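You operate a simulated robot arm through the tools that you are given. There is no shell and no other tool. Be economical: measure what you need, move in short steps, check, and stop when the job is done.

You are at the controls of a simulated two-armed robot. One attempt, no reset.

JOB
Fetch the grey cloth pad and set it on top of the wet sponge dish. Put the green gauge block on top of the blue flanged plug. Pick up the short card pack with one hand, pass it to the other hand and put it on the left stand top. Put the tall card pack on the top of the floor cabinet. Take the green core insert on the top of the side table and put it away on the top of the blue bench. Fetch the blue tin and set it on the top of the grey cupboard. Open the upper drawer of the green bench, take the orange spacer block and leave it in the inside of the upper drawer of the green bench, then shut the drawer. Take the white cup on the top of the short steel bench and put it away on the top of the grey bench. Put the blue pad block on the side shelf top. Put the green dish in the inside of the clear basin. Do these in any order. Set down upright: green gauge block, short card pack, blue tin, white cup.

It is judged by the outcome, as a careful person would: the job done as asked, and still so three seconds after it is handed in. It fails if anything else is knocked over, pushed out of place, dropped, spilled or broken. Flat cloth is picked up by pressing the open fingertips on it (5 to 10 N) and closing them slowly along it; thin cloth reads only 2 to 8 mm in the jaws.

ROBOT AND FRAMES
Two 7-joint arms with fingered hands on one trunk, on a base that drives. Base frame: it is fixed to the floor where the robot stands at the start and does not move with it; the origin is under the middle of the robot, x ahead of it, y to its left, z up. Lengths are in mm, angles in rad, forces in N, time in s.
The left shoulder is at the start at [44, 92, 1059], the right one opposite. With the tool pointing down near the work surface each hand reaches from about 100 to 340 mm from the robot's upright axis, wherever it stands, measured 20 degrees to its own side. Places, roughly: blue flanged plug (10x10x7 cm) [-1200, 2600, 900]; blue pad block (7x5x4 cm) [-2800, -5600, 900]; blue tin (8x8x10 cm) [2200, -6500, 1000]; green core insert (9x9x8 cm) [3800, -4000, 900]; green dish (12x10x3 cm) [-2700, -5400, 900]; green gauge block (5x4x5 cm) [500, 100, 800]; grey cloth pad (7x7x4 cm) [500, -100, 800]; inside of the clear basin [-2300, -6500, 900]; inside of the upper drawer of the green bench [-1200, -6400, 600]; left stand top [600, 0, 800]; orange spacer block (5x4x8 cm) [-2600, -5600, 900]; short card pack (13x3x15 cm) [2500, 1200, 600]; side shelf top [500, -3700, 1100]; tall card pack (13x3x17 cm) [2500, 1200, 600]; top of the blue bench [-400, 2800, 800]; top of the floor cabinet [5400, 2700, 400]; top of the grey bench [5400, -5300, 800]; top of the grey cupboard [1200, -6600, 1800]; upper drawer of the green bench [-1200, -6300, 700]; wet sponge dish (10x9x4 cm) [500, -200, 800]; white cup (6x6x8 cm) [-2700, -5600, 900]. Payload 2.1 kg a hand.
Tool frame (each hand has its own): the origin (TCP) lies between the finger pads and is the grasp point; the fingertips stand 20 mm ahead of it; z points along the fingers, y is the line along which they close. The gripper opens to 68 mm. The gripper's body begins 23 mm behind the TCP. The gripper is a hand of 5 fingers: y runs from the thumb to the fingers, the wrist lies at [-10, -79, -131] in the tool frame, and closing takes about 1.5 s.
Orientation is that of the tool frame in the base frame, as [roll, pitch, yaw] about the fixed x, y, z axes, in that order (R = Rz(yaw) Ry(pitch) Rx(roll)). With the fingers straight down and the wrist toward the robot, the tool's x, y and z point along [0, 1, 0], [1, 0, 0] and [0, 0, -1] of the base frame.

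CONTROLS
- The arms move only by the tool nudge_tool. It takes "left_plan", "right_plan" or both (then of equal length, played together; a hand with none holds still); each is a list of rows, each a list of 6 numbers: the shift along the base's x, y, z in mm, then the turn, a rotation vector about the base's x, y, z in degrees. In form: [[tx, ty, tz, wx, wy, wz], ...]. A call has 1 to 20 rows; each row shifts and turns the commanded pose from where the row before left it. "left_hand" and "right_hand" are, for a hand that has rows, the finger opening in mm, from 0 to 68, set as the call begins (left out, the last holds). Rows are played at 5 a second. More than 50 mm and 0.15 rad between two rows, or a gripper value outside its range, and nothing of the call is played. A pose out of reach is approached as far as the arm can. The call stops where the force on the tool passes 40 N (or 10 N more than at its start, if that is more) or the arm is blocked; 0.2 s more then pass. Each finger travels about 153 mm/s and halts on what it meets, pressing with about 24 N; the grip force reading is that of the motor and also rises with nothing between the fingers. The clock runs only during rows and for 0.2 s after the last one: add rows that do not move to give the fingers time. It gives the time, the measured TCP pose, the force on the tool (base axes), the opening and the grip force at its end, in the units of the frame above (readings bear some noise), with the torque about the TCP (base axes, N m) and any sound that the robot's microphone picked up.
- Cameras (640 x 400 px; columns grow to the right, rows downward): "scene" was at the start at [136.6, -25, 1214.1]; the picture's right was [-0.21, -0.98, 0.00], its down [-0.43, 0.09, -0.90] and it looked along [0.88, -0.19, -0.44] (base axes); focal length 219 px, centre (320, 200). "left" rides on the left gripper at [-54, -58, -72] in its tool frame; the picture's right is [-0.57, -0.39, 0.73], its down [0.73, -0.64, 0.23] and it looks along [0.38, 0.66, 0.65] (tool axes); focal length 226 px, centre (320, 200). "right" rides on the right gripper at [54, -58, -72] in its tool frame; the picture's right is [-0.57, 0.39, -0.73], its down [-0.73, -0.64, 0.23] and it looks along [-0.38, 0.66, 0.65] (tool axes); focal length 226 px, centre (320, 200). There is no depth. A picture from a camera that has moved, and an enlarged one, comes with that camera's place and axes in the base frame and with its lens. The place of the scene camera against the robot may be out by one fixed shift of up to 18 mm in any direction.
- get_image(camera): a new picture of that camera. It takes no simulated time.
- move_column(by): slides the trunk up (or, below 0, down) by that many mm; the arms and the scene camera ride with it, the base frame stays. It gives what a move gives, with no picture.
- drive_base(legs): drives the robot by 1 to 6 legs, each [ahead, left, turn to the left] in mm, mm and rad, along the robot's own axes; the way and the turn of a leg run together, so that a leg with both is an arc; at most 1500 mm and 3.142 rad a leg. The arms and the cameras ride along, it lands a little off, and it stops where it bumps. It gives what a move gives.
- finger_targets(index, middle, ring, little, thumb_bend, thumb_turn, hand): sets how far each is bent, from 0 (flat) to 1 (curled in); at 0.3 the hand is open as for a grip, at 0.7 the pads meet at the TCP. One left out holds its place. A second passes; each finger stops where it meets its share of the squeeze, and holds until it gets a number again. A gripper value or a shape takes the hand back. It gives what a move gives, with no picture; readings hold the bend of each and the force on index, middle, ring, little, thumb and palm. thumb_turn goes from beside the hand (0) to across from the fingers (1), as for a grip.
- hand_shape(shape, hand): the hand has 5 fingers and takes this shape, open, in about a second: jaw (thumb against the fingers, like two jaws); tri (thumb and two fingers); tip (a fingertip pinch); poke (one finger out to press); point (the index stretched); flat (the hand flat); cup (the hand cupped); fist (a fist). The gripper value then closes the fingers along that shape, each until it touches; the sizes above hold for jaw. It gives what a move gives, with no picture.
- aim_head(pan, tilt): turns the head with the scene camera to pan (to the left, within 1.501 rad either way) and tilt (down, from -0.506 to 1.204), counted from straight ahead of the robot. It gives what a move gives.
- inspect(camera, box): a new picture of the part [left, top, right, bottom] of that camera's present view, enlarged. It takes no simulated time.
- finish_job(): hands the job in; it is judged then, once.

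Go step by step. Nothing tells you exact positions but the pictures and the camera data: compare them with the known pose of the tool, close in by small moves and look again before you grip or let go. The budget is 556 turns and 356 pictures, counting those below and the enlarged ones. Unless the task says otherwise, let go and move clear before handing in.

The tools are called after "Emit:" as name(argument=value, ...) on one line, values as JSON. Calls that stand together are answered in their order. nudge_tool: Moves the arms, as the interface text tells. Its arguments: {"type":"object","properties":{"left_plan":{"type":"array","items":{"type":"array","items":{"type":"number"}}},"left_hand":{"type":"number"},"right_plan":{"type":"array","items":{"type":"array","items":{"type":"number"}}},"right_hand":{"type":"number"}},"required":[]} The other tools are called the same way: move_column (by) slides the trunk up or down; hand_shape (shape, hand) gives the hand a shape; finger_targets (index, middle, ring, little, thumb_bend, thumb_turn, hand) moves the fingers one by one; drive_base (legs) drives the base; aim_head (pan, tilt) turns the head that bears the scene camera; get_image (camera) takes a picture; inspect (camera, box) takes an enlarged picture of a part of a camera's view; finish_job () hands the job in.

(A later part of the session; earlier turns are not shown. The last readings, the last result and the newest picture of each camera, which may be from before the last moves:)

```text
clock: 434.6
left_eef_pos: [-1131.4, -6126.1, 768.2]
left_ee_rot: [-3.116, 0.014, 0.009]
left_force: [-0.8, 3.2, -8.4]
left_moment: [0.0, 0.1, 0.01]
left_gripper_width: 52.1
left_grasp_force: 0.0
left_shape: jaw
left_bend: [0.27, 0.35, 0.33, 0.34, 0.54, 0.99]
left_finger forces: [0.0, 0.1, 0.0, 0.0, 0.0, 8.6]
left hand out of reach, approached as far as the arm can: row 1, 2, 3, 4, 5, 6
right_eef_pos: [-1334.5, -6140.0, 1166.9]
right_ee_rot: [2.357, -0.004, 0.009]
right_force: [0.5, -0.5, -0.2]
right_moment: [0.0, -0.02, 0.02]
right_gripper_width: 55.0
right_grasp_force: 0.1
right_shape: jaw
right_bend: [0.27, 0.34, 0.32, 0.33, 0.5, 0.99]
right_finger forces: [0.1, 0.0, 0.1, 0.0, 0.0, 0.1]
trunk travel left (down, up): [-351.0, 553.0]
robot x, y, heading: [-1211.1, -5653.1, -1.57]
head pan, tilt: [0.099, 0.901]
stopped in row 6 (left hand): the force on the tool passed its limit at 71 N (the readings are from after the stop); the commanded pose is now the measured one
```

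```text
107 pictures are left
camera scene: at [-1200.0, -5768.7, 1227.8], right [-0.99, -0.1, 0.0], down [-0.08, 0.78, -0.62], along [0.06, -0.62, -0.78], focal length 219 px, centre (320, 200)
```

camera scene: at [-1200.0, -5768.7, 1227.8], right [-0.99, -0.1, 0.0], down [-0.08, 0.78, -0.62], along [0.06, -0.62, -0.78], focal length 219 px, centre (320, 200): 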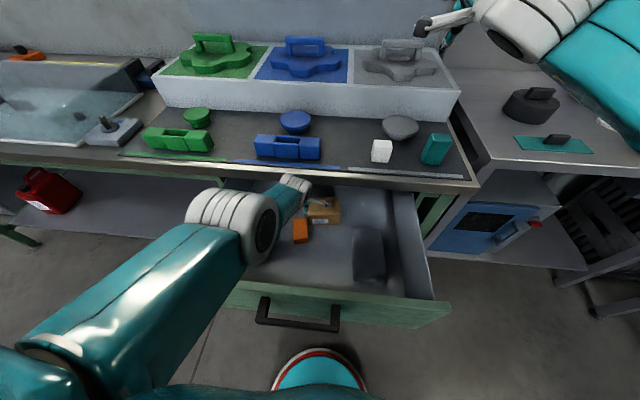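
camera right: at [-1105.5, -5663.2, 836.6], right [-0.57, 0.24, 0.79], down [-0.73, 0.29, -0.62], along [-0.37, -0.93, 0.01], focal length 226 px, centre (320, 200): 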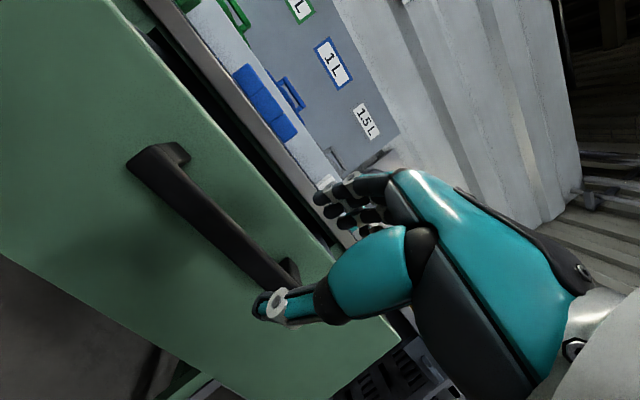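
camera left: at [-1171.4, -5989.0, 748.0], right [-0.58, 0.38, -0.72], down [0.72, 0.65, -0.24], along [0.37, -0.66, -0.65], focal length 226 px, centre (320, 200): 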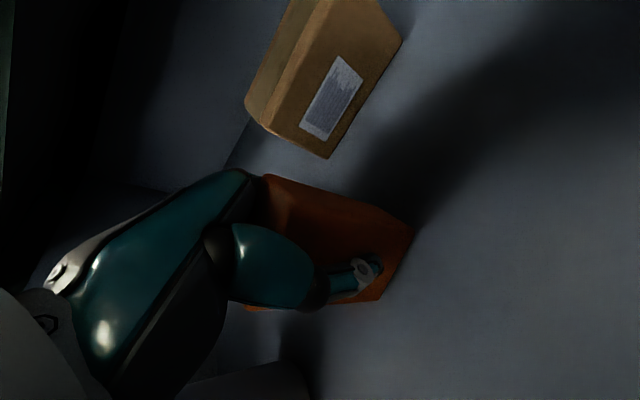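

The arm slipped forward on the way up and the hand now touches the bench edge from below. The block stands fine; I ease the hand back toward the robot before rising.

Emit:
nudge_tool(left_plan=[[0, 10, -6, 0, 0, 0], [0, 15, -4, 0, 0, 0], [3, 20, 0, 0, 0, 0], [3, 20, 0, 0, 0, 0], [0, 0, 0, 0, 0, 0]])

Emit:
get_image(camera="scene")

Emit:
get_image(camera="left")

```text
clock: 435.8
left_eef_pos: [-1133.0, -6101.8, 731.1]
left_ee_rot: [-3.119, 0.012, 0.007]
left_force: [-0.5, 0.1, 0.0]
left_moment: [-0.01, -0.03, -0.02]
left_gripper_width: 52.0
left_grasp_force: 0.1
left_shape: jaw
left_bend: [0.27, 0.35, 0.33, 0.34, 0.54, 0.99]
left_finger forces: [0.0, 0.0, 0.0, 0.0, 0.0, 0.1]
left hand out of reach, approached as far as the arm can: row 1, 2, 3, 4
right_eef_pos: [-1334.5, -6139.0, 1167.5]
right_ee_rot: [2.357, -0.005, 0.009]
right_force: [-0.3, 0.1, -0.5]
right_moment: [0.02, 0.0, 0.0]
right_gripper_width: 54.8
right_grasp_force: 0.1
right_shape: jaw
right_bend: [0.27, 0.34, 0.32, 0.33, 0.5, 0.99]
right_finger forces: [0.0, 0.1, 0.0, 0.0, 0.0, 0.1]
trunk travel left (down, up): [-351.0, 553.0]
robot x, y, heading: [-1210.0, -5648.4, -1.565]
head pan, tilt: [0.099, 0.901]
```

```text
106 pictures are left
camera scene: at [-1200.0, -5768.5, 1227.9], right [-0.99, -0.1, 0.0], down [-0.08, 0.78, -0.62], along [0.06, -0.62, -0.78], focal length 219 px, centre (320, 200)
```

scene: 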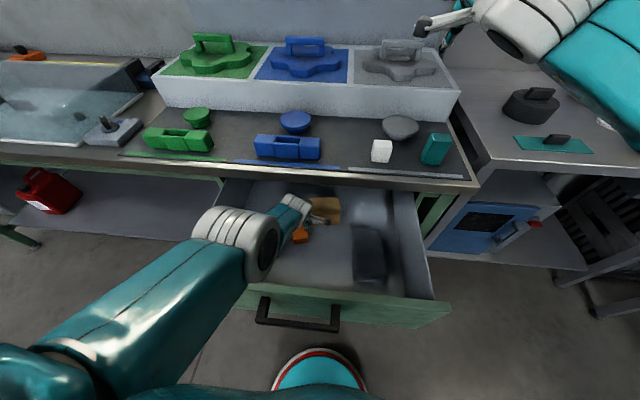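

```text
105 pictures are left
camera left: at [-1187.5, -6044.1, 805.6], right [-0.58, 0.4, -0.71], down [0.72, 0.65, -0.22], along [0.37, -0.65, -0.67], focal length 226 px, centre (320, 200)
```

left: 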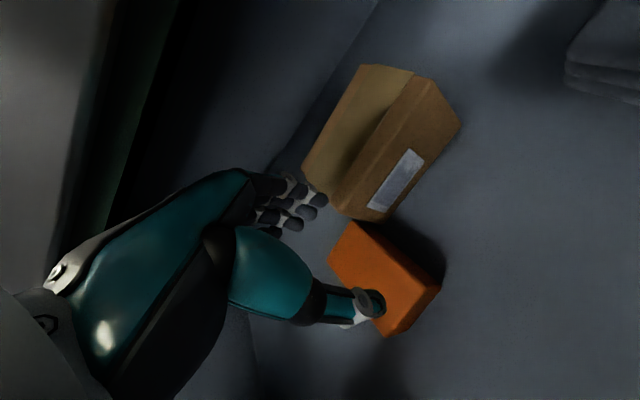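

I raise the hand by lifting the trunk instead, keeping the arm still, in a small step first.

Emit:
move_column(by=45)

Emit:
drive_base(legs=[[-60, 0, 0]])

Emit:
get_image(camera="scene")

Emit:
get_image(camera="left")

```text
clock: 436.7
left_eef_pos: [-1134.4, -6099.7, 776.0]
left_ee_rot: [-3.117, 0.013, 0.006]
left_force: [0.7, -0.9, 0.7]
left_moment: [-0.03, 0.03, 0.02]
left_gripper_width: 52.2
left_grasp_force: 0.1
left_shape: jaw
left_bend: [0.27, 0.35, 0.33, 0.34, 0.54, 0.99]
left_finger forces: [0.0, 0.1, 0.0, 0.0, 0.1, 0.0]
right_eef_pos: [-1334.7, -6138.9, 1212.6]
right_ee_rot: [2.358, -0.006, 0.012]
right_force: [0.1, 0.4, 1.3]
right_moment: [0.01, 0.01, 0.04]
right_gripper_width: 55.1
right_grasp_force: 0.1
right_shape: jaw
right_bend: [0.27, 0.34, 0.32, 0.33, 0.5, 0.99]
right_finger forces: [0.1, 0.0, 0.0, 0.0, 0.0, 0.0]
trunk travel left (down, up): [-396.0, 508.0]
robot x, y, heading: [-1209.3, -5651.8, -1.568]
head pan, tilt: [0.099, 0.901]
```

```text
clock: 437.6
left_eef_pos: [-1132.4, -6039.6, 775.5]
left_ee_rot: [-3.12, 0.014, 0.007]
left_force: [-0.7, -0.7, 0.3]
left_moment: [-0.03, -0.03, 0.0]
left_gripper_width: 52.3
left_grasp_force: 0.0
left_shape: jaw
left_bend: [0.27, 0.35, 0.33, 0.34, 0.54, 0.99]
left_finger forces: [0.0, 0.1, 0.1, 0.1, 0.0, 0.1]
right_eef_pos: [-1334.4, -6078.6, 1212.1]
right_ee_rot: [2.358, -0.005, 0.01]
right_force: [-0.8, 0.5, -0.4]
right_moment: [0.01, 0.0, -0.01]
right_gripper_width: 54.6
right_grasp_force: 0.1
right_shape: jaw
right_bend: [0.27, 0.34, 0.32, 0.33, 0.5, 0.99]
right_finger forces: [0.1, 0.1, 0.1, 0.1, 0.1, 0.1]
trunk travel left (down, up): [-396.0, 508.0]
robot x, y, heading: [-1211.4, -5590.9, -1.565]
head pan, tilt: [0.099, 0.901]
```

```text
104 pictures are left
camera scene: at [-1200.2, -5702.0, 1273.2], right [-0.99, -0.1, 0.0], down [-0.08, 0.78, -0.62], along [0.06, -0.62, -0.78], focal length 219 px, centre (320, 200)
```

scene: 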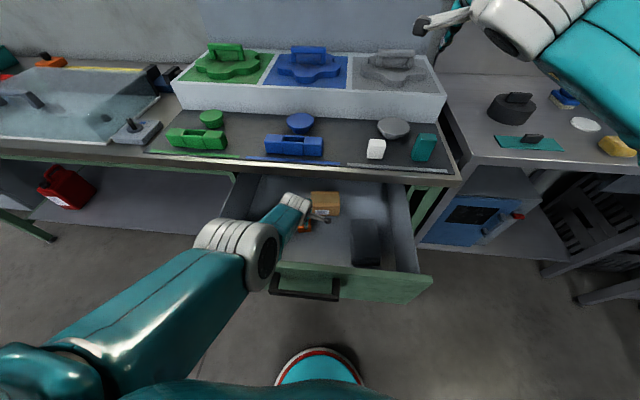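

```text
103 pictures are left
camera left: at [-1187.7, -5982.3, 851.8], right [-0.58, 0.4, -0.71], down [0.72, 0.65, -0.23], along [0.37, -0.65, -0.67], focal length 226 px, centre (320, 200)
```

left: 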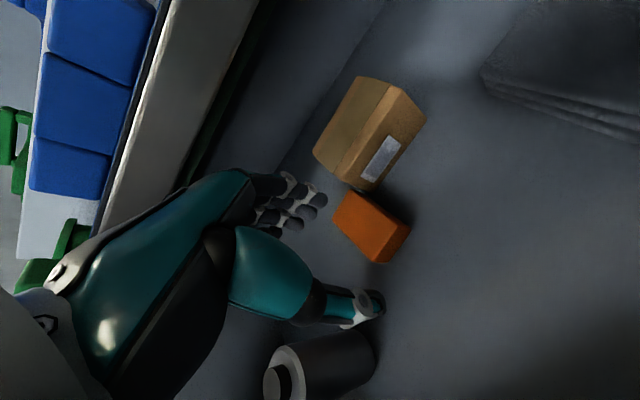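

The block stays in the drawer. I raise the trunk until the hand clears the front panel, then back off and look.

Emit:
move_column(by=220)

Emit:
drive_base(legs=[[-250, 0, 0]])

Emit:
aim_head(pan=0.1, tilt=0.7)

Emit:
inspect(camera="scene", box=[160, 120, 480, 340])

```text
clock: 440.0
left_eef_pos: [-1133.2, -6046.3, 1017.3]
left_ee_rot: [3.117, 0.015, 0.005]
left_force: [0.2, -0.8, 0.1]
left_moment: [-0.02, 0.02, -0.03]
left_gripper_width: 52.1
left_grasp_force: 0.0
left_shape: jaw
left_bend: [0.27, 0.35, 0.33, 0.34, 0.54, 0.99]
left_finger forces: [0.0, 0.0, 0.1, 0.1, 0.0, 0.0]
right_eef_pos: [-1334.3, -6078.8, 1432.0]
right_ee_rot: [2.358, -0.004, 0.009]
right_force: [0.1, -0.4, 0.1]
right_moment: [0.0, 0.03, -0.01]
right_gripper_width: 55.0
right_grasp_force: 0.1
right_shape: jaw
right_bend: [0.27, 0.34, 0.32, 0.33, 0.5, 0.99]
right_finger forces: [0.0, 0.0, 0.0, 0.0, 0.0, 0.0]
trunk travel left (down, up): [-616.0, 288.0]
robot x, y, heading: [-1213.2, -5592.4, -1.57]
head pan, tilt: [0.099, 0.901]
```

```text
clock: 441.8
left_eef_pos: [-1133.1, -5793.9, 1018.2]
left_ee_rot: [3.115, 0.015, 0.008]
left_force: [0.4, 0.4, 0.1]
left_moment: [0.03, 0.01, 0.0]
left_gripper_width: 51.8
left_grasp_force: 0.1
left_shape: jaw
left_bend: [0.27, 0.35, 0.33, 0.34, 0.54, 0.99]
left_finger forces: [0.0, 0.0, 0.1, 0.1, 0.0, 0.0]
right_eef_pos: [-1334.7, -5827.6, 1432.9]
right_ee_rot: [2.356, -0.004, 0.012]
right_force: [-0.5, -0.2, 0.1]
right_moment: [0.04, -0.02, 0.01]
right_gripper_width: 54.8
right_grasp_force: 0.1
right_shape: jaw
right_bend: [0.27, 0.34, 0.32, 0.33, 0.5, 0.99]
right_finger forces: [0.0, 0.1, 0.0, 0.0, 0.1, 0.0]
trunk travel left (down, up): [-616.0, 288.0]
robot x, y, heading: [-1210.4, -5338.9, -1.57]
head pan, tilt: [0.099, 0.901]
```

```text
clock: 442.5
left_eef_pos: [-1132.2, -5794.3, 1017.8]
left_ee_rot: [3.117, 0.014, 0.008]
left_force: [-0.3, -0.6, -0.3]
left_moment: [0.03, 0.01, -0.03]
left_gripper_width: 52.2
left_grasp_force: 0.0
left_shape: jaw
left_bend: [0.27, 0.35, 0.33, 0.34, 0.54, 0.99]
left_finger forces: [0.0, 0.0, 0.0, 0.0, 0.0, 0.0]
right_eef_pos: [-1335.0, -5827.8, 1432.4]
right_ee_rot: [2.358, -0.005, 0.012]
right_force: [-0.4, 0.2, 1.1]
right_moment: [0.01, 0.02, 0.0]
right_gripper_width: 54.9
right_grasp_force: 0.1
right_shape: jaw
right_bend: [0.27, 0.34, 0.32, 0.33, 0.5, 0.99]
right_finger forces: [0.0, 0.1, 0.0, 0.0, 0.1, 0.0]
trunk travel left (down, up): [-616.0, 288.0]
robot x, y, heading: [-1211.4, -5338.7, -1.569]
head pan, tilt: [0.099, 0.7]
```

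```text
1.82 times, centred on (320, 230) of scene
camera zoom: at [-1200.3, -5443.9, 1510.1], right [-0.99, -0.1, 0.0], down [-0.07, 0.64, -0.76], along [0.08, -0.76, -0.64], focal length 398 px, centre (320, 146)
```

zoom: 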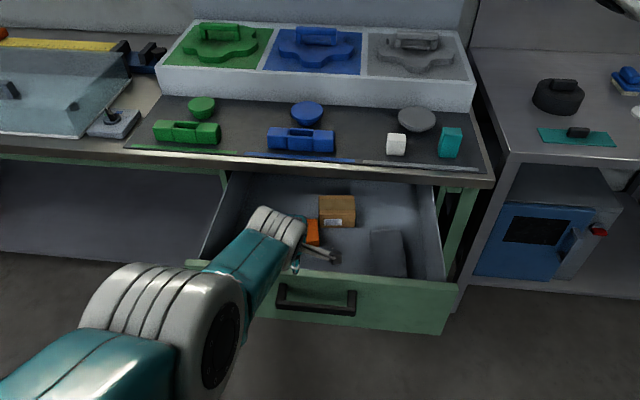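

Now I shut the drawer by pushing on its handle with the closed left hand. I back 40 mm, close the hand and lower the trunk to handle height.

Emit:
drive_base(legs=[[-40, 0, 0]])

Emit:
nudge_tool(left_plan=[[0, 0, 0, 0, 0, 0], [0, 0, 0, 0, 0, 0], [0, 0, 0, 0, 0, 0], [0, 0, 0, 0, 0, 0], [0, 0, 0, 0, 0, 0]], left_hand=0)

Emit:
move_column(by=-250)

Emit:
get_image(camera="scene")

Emit:
get_image(camera="left")

```text
clock: 443.4
left_eef_pos: [-1132.3, -5754.5, 1018.2]
left_ee_rot: [3.116, 0.013, 0.008]
left_force: [-0.4, 0.5, -0.2]
left_moment: [0.01, -0.02, -0.01]
left_gripper_width: 52.3
left_grasp_force: 0.1
left_shape: jaw
left_bend: [0.27, 0.35, 0.33, 0.34, 0.54, 0.99]
left_finger forces: [0.0, 0.0, 0.1, 0.0, 0.1, 0.0]
right_eef_pos: [-1334.4, -5786.2, 1432.6]
right_ee_rot: [2.355, -0.005, 0.011]
right_force: [0.4, -0.1, 0.0]
right_moment: [0.0, 0.01, -0.01]
right_gripper_width: 54.7
right_grasp_force: 0.1
right_shape: jaw
right_bend: [0.27, 0.34, 0.32, 0.33, 0.5, 0.99]
right_finger forces: [0.0, 0.0, 0.0, 0.1, 0.0, 0.1]
trunk travel left (down, up): [-616.0, 288.0]
robot x, y, heading: [-1210.5, -5299.1, -1.563]
head pan, tilt: [0.099, 0.7]
```

```text
clock: 444.6
left_eef_pos: [-1132.8, -5755.5, 1018.0]
left_ee_rot: [3.117, 0.015, 0.01]
left_force: [0.8, -0.5, -0.3]
left_moment: [0.04, 0.01, 0.01]
left_gripper_width: 0.0
left_grasp_force: 24.4
left_shape: jaw
left_bend: [0.7, 0.7, 0.7, 0.7, 0.77, 1.0]
left_finger forces: [0.0, 0.1, 0.0, 0.0, 0.0, 0.0]
right_eef_pos: [-1335.3, -5787.5, 1432.4]
right_ee_rot: [2.357, -0.005, 0.012]
right_force: [0.9, 0.2, 0.1]
right_moment: [-0.01, -0.04, 0.01]
right_gripper_width: 54.9
right_grasp_force: 0.1
right_shape: jaw
right_bend: [0.27, 0.34, 0.32, 0.33, 0.5, 0.99]
right_finger forces: [0.0, 0.0, 0.1, 0.1, 0.0, 0.1]
trunk travel left (down, up): [-616.0, 288.0]
robot x, y, heading: [-1216.7, -5300.2, -1.565]
head pan, tilt: [0.099, 0.7]
```

```text
clock: 447.2
left_eef_pos: [-1133.4, -5747.8, 745.0]
left_ee_rot: [-3.115, 0.014, 0.011]
left_force: [-0.3, 1.7, 0.1]
left_moment: [0.01, 0.01, -0.01]
left_gripper_width: 0.0
left_grasp_force: 24.1
left_shape: jaw
left_bend: [0.7, 0.7, 0.7, 0.7, 0.77, 1.0]
left_finger forces: [0.1, 0.0, 0.0, 0.0, 0.0, 0.0]
right_eef_pos: [-1334.8, -5787.0, 1182.3]
right_ee_rot: [2.359, -0.006, 0.013]
right_force: [-0.3, -0.4, -0.8]
right_moment: [-0.01, 0.04, 0.0]
right_gripper_width: 54.9
right_grasp_force: 0.1
right_shape: jaw
right_bend: [0.27, 0.34, 0.32, 0.33, 0.5, 0.99]
right_finger forces: [0.1, 0.0, 0.0, 0.0, 0.0, 0.0]
trunk travel left (down, up): [-366.0, 538.0]
robot x, y, heading: [-1215.4, -5301.2, -1.565]
head pan, tilt: [0.099, 0.7]
```

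```text
101 pictures are left
camera scene: at [-1200.4, -5423.9, 1259.2], right [-0.99, -0.11, 0.0], down [-0.07, 0.64, -0.76], along [0.08, -0.76, -0.64], focal length 219 px, centre (320, 200)
```

scene: 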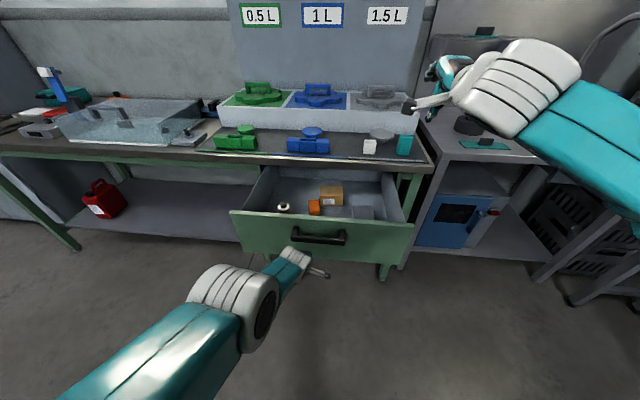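

```text
100 pictures are left
camera left: at [-1187.9, -5690.7, 821.1], right [-0.58, 0.4, -0.71], down [0.72, 0.65, -0.22], along [0.37, -0.64, -0.67], focal length 226 px, centre (320, 200)
```

left: 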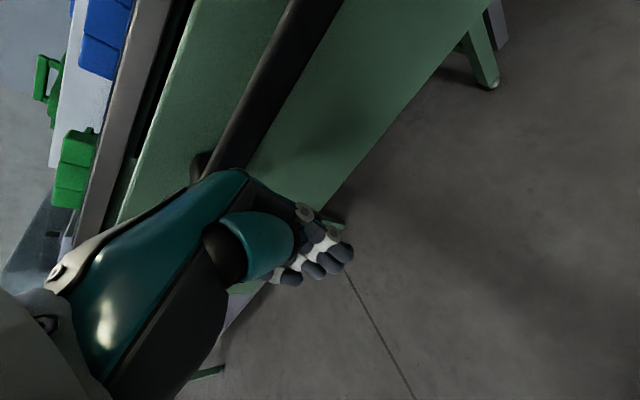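

Emit:
drive_base(legs=[[250, 0, 0]])

Emit:
get_image(camera="scene")

```text
clock: 449.0
left_eef_pos: [-1132.1, -6002.8, 743.9]
left_ee_rot: [-3.115, 0.015, 0.01]
left_force: [-1.0, -0.8, 0.7]
left_moment: [0.01, -0.01, -0.02]
left_gripper_width: 0.0
left_grasp_force: 23.8
left_shape: jaw
left_bend: [0.7, 0.7, 0.7, 0.7, 0.77, 1.0]
left_finger forces: [0.0, 0.0, 0.0, 0.0, 0.0, 0.1]
right_eef_pos: [-1332.3, -6041.4, 1182.1]
right_ee_rot: [2.357, -0.005, 0.01]
right_force: [0.2, 0.2, -0.7]
right_moment: [0.01, 0.01, 0.01]
right_gripper_width: 54.9
right_grasp_force: 0.1
right_shape: jaw
right_bend: [0.27, 0.34, 0.32, 0.33, 0.5, 0.99]
right_finger forces: [0.0, 0.1, 0.0, 0.1, 0.0, 0.0]
trunk travel left (down, up): [-366.0, 538.0]
robot x, y, heading: [-1210.8, -5553.6, -1.563]
head pan, tilt: [0.099, 0.7]
```

```text
99 pictures are left
camera scene: at [-1198.7, -5678.0, 1259.1], right [-0.99, -0.11, 0.0], down [-0.07, 0.64, -0.76], along [0.08, -0.76, -0.64], focal length 219 px, centre (320, 200)
```

scene: 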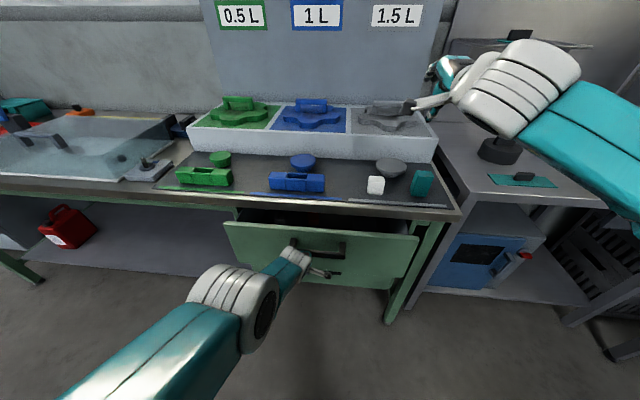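

Emit:
drive_base(legs=[[70, 0, 0]])

Emit:
get_image(camera="scene")

```text
clock: 450.1
left_eef_pos: [-1131.3, -6071.7, 745.9]
left_ee_rot: [-3.115, 0.014, 0.011]
left_force: [0.0, 1.0, 0.2]
left_moment: [0.0, -0.02, -0.02]
left_gripper_width: 0.0
left_grasp_force: 23.9
left_shape: jaw
left_bend: [0.7, 0.7, 0.7, 0.7, 0.77, 1.0]
left_finger forces: [0.0, 0.0, 0.1, 0.0, 0.0, 0.0]
right_eef_pos: [-1330.9, -6112.3, 1181.6]
right_ee_rot: [2.358, -0.004, 0.011]
right_force: [-0.1, -0.5, -0.6]
right_moment: [0.01, -0.02, 0.02]
right_gripper_width: 54.3
right_grasp_force: 0.0
right_shape: jaw
right_bend: [0.27, 0.34, 0.32, 0.33, 0.5, 0.99]
right_finger forces: [0.0, 0.0, 0.1, 0.0, 0.1, 0.0]
trunk travel left (down, up): [-366.0, 538.0]
robot x, y, heading: [-1212.4, -5623.6, -1.565]
head pan, tilt: [0.099, 0.7]
```

```text
98 pictures are left
camera scene: at [-1198.2, -5748.6, 1259.1], right [-0.99, -0.11, 0.0], down [-0.07, 0.64, -0.76], along [0.08, -0.76, -0.64], focal length 219 px, centre (320, 200)
```

scene: 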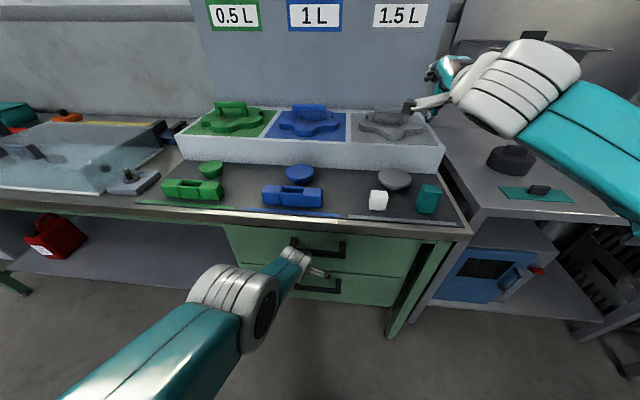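

Nearly shut. One more small push to seat it.

Emit:
drive_base(legs=[[25, 0, 0]])

Emit:
drive_base(legs=[[-250, 0, 0]])

Emit:
inspect(camera="scene", box=[180, 150, 460, 340])

```text
clock: 450.9
left_eef_pos: [-1131.1, -6077.3, 745.6]
left_ee_rot: [-3.108, 0.013, 0.012]
left_force: [-0.3, 25.3, 18.5]
left_moment: [-1.33, -0.18, 0.2]
left_gripper_width: 0.0
left_grasp_force: 24.0
left_shape: jaw
left_bend: [0.7, 0.7, 0.7, 0.7, 0.77, 1.0]
left_finger forces: [0.0, 29.5, 0.0, 0.0, 0.0, 0.0]
right_eef_pos: [-1332.0, -6120.2, 1183.6]
right_ee_rot: [2.355, -0.005, 0.016]
right_force: [-0.2, 0.8, -0.6]
right_moment: [0.02, 0.05, 0.0]
right_gripper_width: 54.8
right_grasp_force: 0.1
right_shape: jaw
right_bend: [0.27, 0.34, 0.32, 0.33, 0.5, 0.99]
right_finger forces: [0.0, 0.1, 0.0, 0.1, 0.1, 0.0]
trunk travel left (down, up): [-366.0, 538.0]
robot x, y, heading: [-1213.1, -5637.4, -1.563]
head pan, tilt: [0.099, 0.7]
stopped in leg 1: the force on the tool passed its limit at 98 N (the readings are from after the stop); the commanded pose is now the measured one
```

```text
clock: 452.7
left_eef_pos: [-1132.8, -5831.0, 742.9]
left_ee_rot: [-3.105, 0.015, 0.011]
left_force: [0.5, -0.2, -0.4]
left_moment: [-0.03, -0.02, -0.01]
left_gripper_width: 0.0
left_grasp_force: 24.1
left_shape: jaw
left_bend: [0.7, 0.7, 0.7, 0.7, 0.77, 1.0]
left_finger forces: [0.0, 0.1, 0.0, 0.1, 0.0, 0.0]
right_eef_pos: [-1333.8, -5872.9, 1182.2]
right_ee_rot: [2.359, -0.004, 0.011]
right_force: [-0.3, 0.1, -0.9]
right_moment: [-0.01, -0.03, 0.0]
right_gripper_width: 54.7
right_grasp_force: 0.0
right_shape: jaw
right_bend: [0.27, 0.34, 0.32, 0.33, 0.5, 0.99]
right_finger forces: [0.0, 0.0, 0.0, 0.0, 0.0, 0.0]
trunk travel left (down, up): [-366.0, 538.0]
robot x, y, heading: [-1213.9, -5385.4, -1.566]
head pan, tilt: [0.099, 0.7]
```

```text
2.11 times, centred on (320, 245) of scene
camera zoom: at [-1200.0, -5509.2, 1259.2], right [-0.99, -0.11, 0.0], down [-0.07, 0.64, -0.76], along [0.08, -0.76, -0.64], focal length 461 px, centre (320, 105)
```

zoom: 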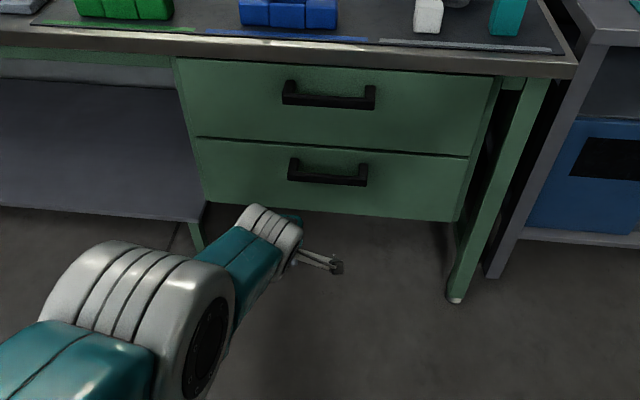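

The drawer is shut. I straighten both hands and return to the short steel bench for the cup and the blue pad block.

Emit:
nudge_tool(left_plan=[[5, 15, 40, 0, 0, 0], [5, 15, 40, 0, 0, 0], [5, 15, 40, 0, 0, 0], [5, 15, 40, 0, 0, 0], [5, 15, 40, 0, 0, 0], [5, 15, 40, 0, 0, 0], [0, 10, 40, 0, 0, 0]], left_hand=68, right_plan=[[0, 10, 0, 7.5, 0, 0], [0, 10, 0, 7.5, 0, 0], [0, 10, 0, 7.5, 0, 0], [0, 10, 0, 7.5, 0, 0], [0, 10, 0, 7.5, 0, 0], [0, 10, 0, 7.5, 0, 0], [0, 10, -10, 0, 0, 0]], right_hand=68)

Emit:
drive_base(legs=[[155, 0, 0], [0, 0, -1.575], [750, 0, 0]])

Emit:
aim_head(pan=0, tilt=0.6)

Emit:
get_image(camera="scene")

```text
clock: 454.3
left_eef_pos: [-1131.7, -5910.9, 953.5]
left_ee_rot: [-3.106, 0.013, 0.009]
left_force: [0.5, -0.6, 0.2]
left_moment: [0.03, 0.03, -0.02]
left_gripper_width: 67.5
left_grasp_force: 0.0
left_shape: jaw
left_bend: [0.3, 0.3, 0.3, 0.3, 0.3, 0.98]
left_finger forces: [0.0, 0.0, 0.0, 0.0, 0.0, 0.0]
left hand out of reach, approached as far as the arm can: row 1, 2, 3, 4, 5, 6, 7
right_eef_pos: [-1334.4, -5803.4, 1172.2]
right_ee_rot: [-3.138, -0.011, 0.008]
right_force: [-0.2, 0.2, -0.3]
right_moment: [0.02, 0.0, 0.02]
right_gripper_width: 67.9
right_grasp_force: 0.0
right_shape: jaw
right_bend: [0.3, 0.3, 0.3, 0.3, 0.3, 0.98]
right_finger forces: [0.0, 0.0, 0.0, 0.0, 0.1, 0.1]
trunk travel left (down, up): [-366.0, 538.0]
robot x, y, heading: [-1214.3, -5387.6, -1.565]
head pan, tilt: [0.099, 0.7]
```

```text
clock: 463.2
left_eef_pos: [-2495.9, -5619.7, 952.6]
left_ee_rot: [-3.105, 0.014, -1.567]
left_force: [-0.5, -0.2, -0.2]
left_moment: [-0.01, 0.0, 0.0]
left_gripper_width: 68.0
left_grasp_force: 0.2
left_shape: jaw
left_bend: [0.3, 0.3, 0.3, 0.3, 0.3, 0.98]
left_finger forces: [0.0, 0.0, 0.0, 0.0, 0.0, 0.0]
right_eef_pos: [-2386.4, -5417.0, 1171.0]
right_ee_rot: [-3.139, -0.011, -1.573]
right_force: [0.3, 0.2, 0.0]
right_moment: [-0.03, 0.01, -0.01]
right_gripper_width: 67.9
right_grasp_force: 0.0
right_shape: jaw
right_bend: [0.3, 0.3, 0.3, 0.3, 0.3, 0.98]
right_finger forces: [0.0, 0.0, 0.1, 0.0, 0.0, 0.0]
trunk travel left (down, up): [-366.0, 538.0]
robot x, y, heading: [-1970.2, -5540.8, -3.144]
head pan, tilt: [0.099, 0.7]
```

```text
clock: 463.9
left_eef_pos: [-2495.4, -5619.2, 952.4]
left_ee_rot: [-3.105, 0.015, -1.566]
left_force: [0.2, 0.4, 1.3]
left_moment: [-0.02, 0.0, 0.01]
left_gripper_width: 67.4
left_grasp_force: 0.0
left_shape: jaw
left_bend: [0.3, 0.3, 0.3, 0.3, 0.3, 0.98]
left_finger forces: [0.0, 0.0, 0.0, 0.1, 0.0, 0.1]
right_eef_pos: [-2386.8, -5417.5, 1172.8]
right_ee_rot: [-3.141, -0.011, -1.57]
right_force: [-0.8, -0.2, -0.1]
right_moment: [-0.04, 0.04, 0.01]
right_gripper_width: 68.0
right_grasp_force: 0.0
right_shape: jaw
right_bend: [0.3, 0.3, 0.3, 0.3, 0.3, 0.98]
right_finger forces: [0.1, 0.0, 0.1, 0.0, 0.0, 0.1]
trunk travel left (down, up): [-366.0, 538.0]
robot x, y, heading: [-1971.0, -5543.3, -3.142]
head pan, tilt: [0.0, 0.6]
```

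```text
96 pictures are left
camera scene: at [-2088.3, -5547.0, 1267.8], right [0.0, 1.0, 0.0], down [0.57, 0.0, -0.82], along [-0.82, 0.0, -0.57], focal length 219 px, centre (320, 200)
```

scene: 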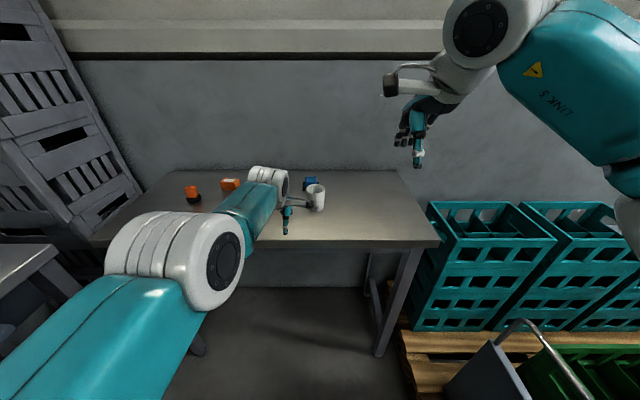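

The left arm is stretched straight; I pull it back toward the robot with larger steps.

Emit:
nudge_tool(left_plan=[[45, -10, 5, 0, 0, 0], [45, -10, 5, 0, 0, 0], [45, -10, 5, 0, 0, 0], [45, -10, 5, 0, 0, 0], [0, 0, 0, 0, 0, 0]])

```text
clock: 465.1
left_eef_pos: [-2496.0, -5619.8, 952.5]
left_ee_rot: [-3.105, 0.014, -1.568]
left_force: [-0.2, -0.1, 0.0]
left_moment: [-0.02, -0.02, 0.04]
left_gripper_width: 67.8
left_grasp_force: 0.1
left_shape: jaw
left_bend: [0.3, 0.3, 0.3, 0.3, 0.3, 0.98]
left_finger forces: [0.0, 0.1, 0.0, 0.0, 0.0, 0.0]
left hand out of reach, approached as far as the arm can: row 1, 2, 3, 4
right_eef_pos: [-2385.5, -5415.9, 1172.4]
right_ee_rot: [-3.139, -0.012, -1.571]
right_force: [0.0, 0.8, -0.2]
right_moment: [0.0, -0.01, 0.01]
right_gripper_width: 67.9
right_grasp_force: 0.0
right_shape: jaw
right_bend: [0.3, 0.3, 0.3, 0.3, 0.3, 0.98]
right_finger forces: [0.0, 0.0, 0.0, 0.0, 0.1, 0.0]
trunk travel left (down, up): [-366.0, 538.0]
robot x, y, heading: [-1966.0, -5541.7, -3.14]
head pan, tilt: [0.0, 0.6]
```

Emit:
nudge_tool(left_plan=[[10, 0, 10, 0, 8, 0], [10, 0, 10, 0, 8, 0], [20, 0, 10, 0, 0, 0], [20, 0, 10, 0, 0, 0], [0, 0, 0, 0, 0, 0]])

```text
clock: 466.3
left_eef_pos: [-2527.3, -5603.2, 983.5]
left_ee_rot: [2.899, 0.013, -1.57]
left_force: [-0.6, 0.1, -0.1]
left_moment: [0.01, 0.0, 0.0]
left_gripper_width: 67.7
left_grasp_force: 0.2
left_shape: jaw
left_bend: [0.3, 0.3, 0.3, 0.3, 0.3, 0.98]
left_finger forces: [0.1, 0.0, 0.0, 0.0, 0.0, 0.0]
left hand out of reach, approached as far as the arm can: row 1, 2, 3, 4
right_eef_pos: [-2385.9, -5417.8, 1173.0]
right_ee_rot: [3.141, -0.009, -1.571]
right_force: [0.8, 0.0, 0.1]
right_moment: [0.02, 0.02, 0.01]
right_gripper_width: 68.0
right_grasp_force: 0.1
right_shape: jaw
right_bend: [0.3, 0.3, 0.3, 0.3, 0.3, 0.98]
right_finger forces: [0.0, 0.0, 0.1, 0.0, 0.0, 0.0]
trunk travel left (down, up): [-366.0, 538.0]
robot x, y, heading: [-1968.8, -5542.1, -3.147]
head pan, tilt: [0.0, 0.6]
```

Emit:
nudge_tool(left_plan=[[30, 0, 0, 0, -8, 0], [30, 0, 0, 0, -8, 0], [30, 0, 0, 0, -8, 0], [30, 0, 0, 0, -8, 0], [30, 0, 0, 0, -8, 0], [0, 0, 0, 0, 0, 0]])

```text
clock: 467.7
left_eef_pos: [-2431.4, -5593.7, 982.0]
left_ee_rot: [-2.682, 0.009, -1.561]
left_force: [1.1, 0.2, 0.0]
left_moment: [0.0, 0.02, -0.02]
left_gripper_width: 67.8
left_grasp_force: 0.0
left_shape: jaw
left_bend: [0.3, 0.3, 0.3, 0.3, 0.3, 0.98]
left_finger forces: [0.1, 0.0, 0.1, 0.0, 0.1, 0.0]
left hand out of reach, approached as far as the arm can: row 1, 2, 3, 4, 5
right_eef_pos: [-2387.3, -5417.4, 1172.8]
right_ee_rot: [-3.14, -0.009, -1.57]
right_force: [-0.4, 0.1, -0.1]
right_moment: [-0.01, -0.02, 0.0]
right_gripper_width: 68.1
right_grasp_force: 0.0
right_shape: jaw
right_bend: [0.3, 0.3, 0.3, 0.3, 0.3, 0.98]
right_finger forces: [0.0, 0.0, 0.0, 0.1, 0.0, 0.1]
trunk travel left (down, up): [-366.0, 538.0]
robot x, y, heading: [-1967.8, -5539.0, -3.145]
head pan, tilt: [0.0, 0.6]
```

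It moves with the hand tilted. I continue inward.

Emit:
nudge_tool(left_plan=[[35, 0, 10, 0, -5, 0], [35, 0, 10, 0, -5, 0], [35, 0, 10, 0, 0, 0], [35, 0, 10, 0, 0, 0], [0, 0, 0, 0, 0, 0]])

Emit:
get_image(camera="scene")

```text
clock: 468.9
left_eef_pos: [-2393.9, -5567.2, 1034.5]
left_ee_rot: [-2.51, 0.007, -1.561]
left_force: [0.5, 0.0, 0.0]
left_moment: [0.0, -0.02, 0.0]
left_gripper_width: 67.9
left_grasp_force: 0.0
left_shape: jaw
left_bend: [0.3, 0.3, 0.3, 0.3, 0.3, 0.98]
left_finger forces: [0.1, 0.0, 0.0, 0.1, 0.0, 0.0]
left hand out of reach, approached as far as the arm can: row 1, 2, 3, 4
right_eef_pos: [-2386.5, -5417.0, 1171.8]
right_ee_rot: [-3.14, -0.011, -1.571]
right_force: [-0.9, -0.7, -0.4]
right_moment: [-0.04, -0.03, 0.0]
right_gripper_width: 67.9
right_grasp_force: 0.1
right_shape: jaw
right_bend: [0.3, 0.3, 0.3, 0.3, 0.3, 0.98]
right_finger forces: [0.0, 0.0, 0.0, 0.0, 0.0, 0.0]
trunk travel left (down, up): [-366.0, 538.0]
robot x, y, heading: [-1973.6, -5539.4, -3.142]
head pan, tilt: [0.0, 0.6]
```

```text
95 pictures are left
camera scene: at [-2088.3, -5546.9, 1267.8], right [0.0, 1.0, 0.0], down [0.57, 0.0, -0.82], along [-0.82, 0.0, -0.57], focal length 219 px, centre (320, 200)
```

scene: 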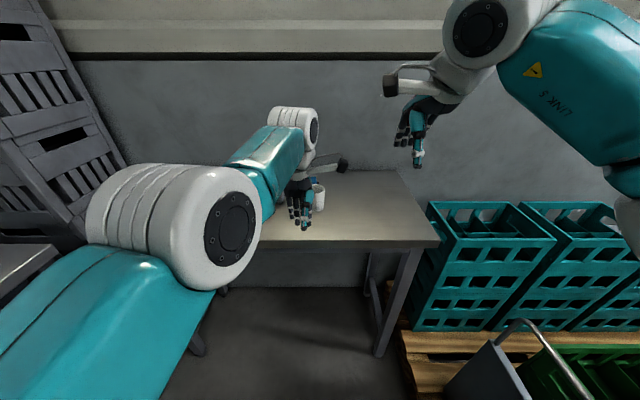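

Emit:
nudge_tool(left_plan=[[0, -30, 25, 0, 5, 0], [0, -30, 25, 0, 5, 0], [0, -30, 25, 0, 5, 0], [0, -30, 25, 0, 5, 0], [0, -30, 25, 0, 5, 0], [0, -30, 25, 0, 5, 0], [0, 0, 0, 0, 0, 0]])

```text
clock: 470.5
left_eef_pos: [-2432.7, -5740.7, 1195.2]
left_ee_rot: [-3.036, 0.012, -1.566]
left_force: [-0.5, 0.1, 0.3]
left_moment: [0.03, 0.02, 0.02]
left_gripper_width: 68.0
left_grasp_force: 0.1
left_shape: jaw
left_bend: [0.3, 0.3, 0.3, 0.3, 0.3, 0.98]
left_finger forces: [0.0, 0.0, 0.0, 0.0, 0.0, 0.0]
left hand out of reach, approached as far as the arm can: row 1, 2, 3, 4
right_eef_pos: [-2386.8, -5416.8, 1173.7]
right_ee_rot: [-3.14, -0.011, -1.571]
right_force: [0.0, -0.5, 0.1]
right_moment: [-0.01, 0.01, 0.0]
right_gripper_width: 68.2
right_grasp_force: 0.0
right_shape: jaw
right_bend: [0.3, 0.3, 0.3, 0.3, 0.3, 0.98]
right_finger forces: [0.0, 0.1, 0.0, 0.0, 0.1, 0.0]
trunk travel left (down, up): [-366.0, 538.0]
robot x, y, heading: [-1971.3, -5541.8, -3.142]
head pan, tilt: [0.0, 0.6]
```

Emit:
nudge_tool(left_plan=[[30, 0, 0, 0, 3, 0], [30, 0, 0, 0, 3, 0], [30, 0, -10, 0, 0, 0], [30, 0, -20, 0, 0, 0], [10, 20, -20, 0, 0, 0], [0, 20, -20, 0, 0, 0], [0, 0, 0, 0, 0, 0]])

```text
clock: 472.1
left_eef_pos: [-2439.0, -5723.9, 1219.1]
left_ee_rot: [-3.139, 0.015, -1.567]
left_force: [-0.3, 0.5, 0.3]
left_moment: [-0.01, 0.02, 0.0]
left_gripper_width: 67.5
left_grasp_force: 0.0
left_shape: jaw
left_bend: [0.3, 0.3, 0.3, 0.3, 0.3, 0.98]
left_finger forces: [0.1, 0.0, 0.1, 0.1, 0.0, 0.0]
left hand out of reach, approached as far as the arm can: row 1, 2, 3, 4, 5, 6
right_eef_pos: [-2386.4, -5416.9, 1172.5]
right_ee_rot: [-3.138, -0.009, -1.571]
right_force: [0.2, -0.5, -0.6]
right_moment: [-0.01, -0.03, -0.03]
right_gripper_width: 68.0
right_grasp_force: 0.2
right_shape: jaw
right_bend: [0.3, 0.3, 0.3, 0.3, 0.3, 0.98]
right_finger forces: [0.0, 0.0, 0.1, 0.1, 0.1, 0.1]
trunk travel left (down, up): [-366.0, 538.0]
robot x, y, heading: [-1966.4, -5542.8, -3.143]
head pan, tilt: [0.0, 0.6]
```

The elbow seems locked straight. Earlier a trunk move freed it, so I command inward once more and move the trunk.

Emit:
move_column(by=150)

Emit:
nudge_tool(left_plan=[[40, 0, 0, 0, 0, 0], [40, 0, 0, 0, 0, 0], [30, 0, 0, 0, 0, 0], [0, 0, 0, 0, 0, 0]])

```text
clock: 473.8
left_eef_pos: [-2428.4, -5723.9, 1384.5]
left_ee_rot: [3.107, 0.014, -1.567]
left_force: [0.0, 0.0, 0.3]
left_moment: [0.01, 0.02, -0.02]
left_gripper_width: 67.8
left_grasp_force: 0.1
left_shape: jaw
left_bend: [0.3, 0.3, 0.3, 0.3, 0.3, 0.98]
left_finger forces: [0.0, 0.0, 0.1, 0.0, 0.1, 0.0]
right_eef_pos: [-2386.3, -5416.0, 1321.7]
right_ee_rot: [-3.139, -0.009, -1.571]
right_force: [0.6, 0.5, 0.5]
right_moment: [-0.04, 0.0, -0.01]
right_gripper_width: 67.6
right_grasp_force: 0.0
right_shape: jaw
right_bend: [0.3, 0.3, 0.3, 0.3, 0.3, 0.98]
right_finger forces: [0.0, 0.0, 0.1, 0.0, 0.0, 0.0]
trunk travel left (down, up): [-516.0, 388.0]
robot x, y, heading: [-1970.2, -5540.3, -3.14]
head pan, tilt: [0.0, 0.6]
```

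```text
clock: 474.8
left_eef_pos: [-2380.4, -5734.8, 1437.1]
left_ee_rot: [3.108, 0.016, -1.567]
left_force: [0.1, 0.0, 0.6]
left_moment: [0.01, 0.02, 0.0]
left_gripper_width: 67.4
left_grasp_force: 0.1
left_shape: jaw
left_bend: [0.3, 0.3, 0.3, 0.3, 0.3, 0.98]
left_finger forces: [0.1, 0.0, 0.0, 0.0, 0.1, 0.0]
left hand out of reach, approached as far as the arm can: row 1, 2, 3
right_eef_pos: [-2387.9, -5416.8, 1321.5]
right_ee_rot: [-3.141, -0.011, -1.571]
right_force: [0.9, -0.5, -0.5]
right_moment: [0.0, -0.01, 0.0]
right_gripper_width: 67.6
right_grasp_force: 0.0
right_shape: jaw
right_bend: [0.3, 0.3, 0.3, 0.3, 0.3, 0.98]
right_finger forces: [0.1, 0.1, 0.1, 0.0, 0.0, 0.0]
trunk travel left (down, up): [-516.0, 388.0]
robot x, y, heading: [-1969.5, -5542.5, -3.137]
head pan, tilt: [0.0, 0.6]
```

Emit:
move_column(by=-400)

Emit:
nudge_tool(left_plan=[[40, 0, 0, 0, 0, 0], [40, 0, 0, 0, 0, 0], [30, 0, 0, 0, 0, 0], [0, 0, 0, 0, 0, 0]])

```text
clock: 478.6
left_eef_pos: [-2449.2, -5734.3, 955.5]
left_ee_rot: [-2.975, 0.012, -1.565]
left_force: [0.5, -0.7, 0.3]
left_moment: [-0.01, 0.03, 0.0]
left_gripper_width: 67.8
left_grasp_force: 0.2
left_shape: jaw
left_bend: [0.3, 0.3, 0.3, 0.3, 0.3, 0.98]
left_finger forces: [0.0, 0.0, 0.0, 0.0, 0.0, 0.0]
right_eef_pos: [-2387.3, -5416.6, 923.1]
right_ee_rot: [-3.138, -0.01, -1.57]
right_force: [0.7, 0.4, -1.2]
right_moment: [-0.01, 0.0, 0.0]
right_gripper_width: 67.9
right_grasp_force: 0.1
right_shape: jaw
right_bend: [0.3, 0.3, 0.3, 0.3, 0.3, 0.98]
right_finger forces: [0.1, 0.0, 0.1, 0.1, 0.0, 0.0]
trunk travel left (down, up): [-116.0, 788.0]
robot x, y, heading: [-1971.4, -5541.7, -3.143]
head pan, tilt: [0.0, 0.6]
```

```text
clock: 479.6
left_eef_pos: [-2415.8, -5744.9, 997.9]
left_ee_rot: [-2.975, 0.013, -1.564]
left_force: [0.2, 0.1, 0.0]
left_moment: [0.03, -0.01, -0.02]
left_gripper_width: 67.7
left_grasp_force: 0.0
left_shape: jaw
left_bend: [0.3, 0.3, 0.3, 0.3, 0.3, 0.98]
left_finger forces: [0.0, 0.0, 0.0, 0.1, 0.0, 0.1]
left hand out of reach, approached as far as the arm can: row 1, 2, 3
right_eef_pos: [-2387.2, -5418.7, 922.2]
right_ee_rot: [-3.14, -0.01, -1.571]
right_force: [0.0, -0.2, 0.2]
right_moment: [0.02, -0.02, 0.01]
right_gripper_width: 67.4
right_grasp_force: 0.1
right_shape: jaw
right_bend: [0.3, 0.3, 0.3, 0.3, 0.3, 0.98]
right_finger forces: [0.0, 0.1, 0.1, 0.1, 0.0, 0.1]
trunk travel left (down, up): [-116.0, 788.0]
robot x, y, heading: [-1967.7, -5540.8, -3.144]
head pan, tilt: [0.0, 0.6]
```

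The lock looks like a wrist limit of this elbow branch. I yaw the left hand so the forearm can come at it from the side, then try inward again.

Emit:
nudge_tool(left_plan=[[0, 0, 0, 0, 0, 8], [0, 0, 0, 0, 0, 8], [0, 0, 0, 0, 0, 8], [0, 0, 0, 0, 0, 8], [0, 0, 0, 0, 0, 8], [0, 0, 0, 0, 0, 8], [30, 0, 0, 0, 0, 0], [30, 0, 0, 0, 0, 0], [30, 0, 0, 0, 0, 0], [0, 0, 0, 0, 0, 0]])

```text
clock: 481.9
left_eef_pos: [-2379.0, -5744.2, 1032.8]
left_ee_rot: [-2.974, 0.012, -0.726]
left_force: [-0.5, -0.6, -0.5]
left_moment: [0.01, 0.03, -0.01]
left_gripper_width: 68.0
left_grasp_force: 0.0
left_shape: jaw
left_bend: [0.3, 0.3, 0.3, 0.3, 0.3, 0.98]
left_finger forces: [0.1, 0.1, 0.0, 0.0, 0.0, 0.0]
left hand out of reach, approached as far as the arm can: row 2, 6, 7, 8, 9
right_eef_pos: [-2386.1, -5417.2, 921.1]
right_ee_rot: [-3.139, -0.009, -1.571]
right_force: [-0.4, 0.1, 0.0]
right_moment: [0.0, 0.01, 0.04]
right_gripper_width: 67.8
right_grasp_force: 0.0
right_shape: jaw
right_bend: [0.3, 0.3, 0.3, 0.3, 0.3, 0.98]
right_finger forces: [0.1, 0.0, 0.0, 0.0, 0.0, 0.0]
trunk travel left (down, up): [-116.0, 788.0]
robot x, y, heading: [-1968.9, -5540.7, -3.136]
head pan, tilt: [0.0, 0.6]
```

Emit:
nudge_tool(left_plan=[[0, 0, 0, 0, 0, -8], [0, 0, 0, 0, 0, -8], [0, 0, 0, 0, 0, -8], [0, 0, 0, 0, 0, -8], [0, 0, 0, 0, 0, -8], [0, 0, 0, 0, 0, -8], [0, 0, 0, 0, 7, 0], [0, 0, 0, 0, 7, 0], [0, 0, 0, 0, 7, 0], [0, 0, 0, 0, 7, 0]])

Emit:
nudge_tool(left_plan=[[40, -15, 5, 0, 0, 0], [40, -15, 5, 0, 0, 0], [40, -15, 5, 0, 0, 0], [0, 0, 0, 0, 0, 0]])

```text
clock: 484.1
left_eef_pos: [-2421.1, -5756.0, 1081.0]
left_ee_rot: [2.883, 0.013, -1.572]
left_force: [-1.1, -0.5, 0.0]
left_moment: [-0.01, 0.0, -0.01]
left_gripper_width: 68.1
left_grasp_force: 0.0
left_shape: jaw
left_bend: [0.3, 0.3, 0.3, 0.3, 0.3, 0.98]
left_finger forces: [0.0, 0.1, 0.0, 0.0, 0.0, 0.1]
left hand out of reach, approached as far as the arm can: row 2, 7, 8, 9, 10
right_eef_pos: [-2387.7, -5417.1, 921.1]
right_ee_rot: [-3.139, -0.009, -1.571]
right_force: [0.0, -0.2, 0.7]
right_moment: [-0.01, 0.03, 0.0]
right_gripper_width: 67.8
right_grasp_force: 0.0
right_shape: jaw
right_bend: [0.3, 0.3, 0.3, 0.3, 0.3, 0.98]
right_finger forces: [0.0, 0.0, 0.0, 0.0, 0.0, 0.1]
trunk travel left (down, up): [-116.0, 788.0]
robot x, y, heading: [-1969.0, -5540.1, -3.137]
head pan, tilt: [0.0, 0.6]
```

```text
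clock: 485.1
left_eef_pos: [-2325.1, -5809.1, 1127.8]
left_ee_rot: [2.883, 0.014, -1.572]
left_force: [0.6, 0.5, 0.4]
left_moment: [-0.02, 0.01, 0.0]
left_gripper_width: 67.7
left_grasp_force: 0.1
left_shape: jaw
left_bend: [0.3, 0.3, 0.3, 0.3, 0.3, 0.98]
left_finger forces: [0.0, 0.1, 0.0, 0.0, 0.1, 0.0]
left hand out of reach, approached as far as the arm can: row 1, 2, 3
right_eef_pos: [-2385.8, -5416.5, 923.9]
right_ee_rot: [-3.139, -0.011, -1.571]
right_force: [-0.1, 0.1, 0.4]
right_moment: [0.0, 0.02, -0.03]
right_gripper_width: 67.9
right_grasp_force: 0.0
right_shape: jaw
right_bend: [0.3, 0.3, 0.3, 0.3, 0.3, 0.98]
right_finger forces: [0.0, 0.1, 0.1, 0.0, 0.0, 0.1]
trunk travel left (down, up): [-116.0, 788.0]
robot x, y, heading: [-1968.3, -5542.8, -3.146]
head pan, tilt: [0.0, 0.6]
```

Emit:
aim_head(pan=0.7, tilt=0.4)

Emit:
get_image(camera="scene")

```text
clock: 486.1
left_eef_pos: [-2326.6, -5809.2, 1127.0]
left_ee_rot: [2.884, 0.013, -1.57]
left_force: [0.8, -0.4, -0.6]
left_moment: [0.01, -0.02, -0.02]
left_gripper_width: 67.8
left_grasp_force: 0.2
left_shape: jaw
left_bend: [0.3, 0.3, 0.3, 0.3, 0.3, 0.98]
left_finger forces: [0.0, 0.0, 0.1, 0.0, 0.0, 0.1]
right_eef_pos: [-2387.4, -5418.3, 922.4]
right_ee_rot: [-3.14, -0.011, -1.57]
right_force: [0.1, 1.4, -0.8]
right_moment: [0.0, -0.03, 0.01]
right_gripper_width: 67.8
right_grasp_force: 0.1
right_shape: jaw
right_bend: [0.3, 0.3, 0.3, 0.3, 0.3, 0.98]
right_finger forces: [0.0, 0.1, 0.0, 0.1, 0.1, 0.0]
trunk travel left (down, up): [-116.0, 788.0]
robot x, y, heading: [-1968.5, -5539.9, -3.146]
head pan, tilt: [0.7, 0.4]
```

```text
94 pictures are left
camera scene: at [-2118.3, -5606.6, 1032.5], right [-0.64, 0.77, 0.0], down [0.3, 0.25, -0.92], along [-0.7, -0.59, -0.39], focal length 219 px, centre (320, 200)
```

scene: 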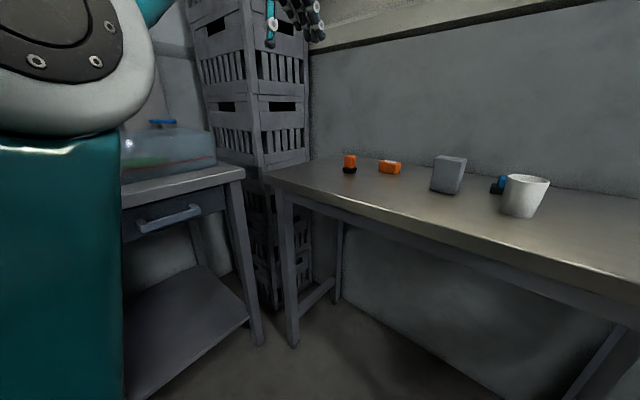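

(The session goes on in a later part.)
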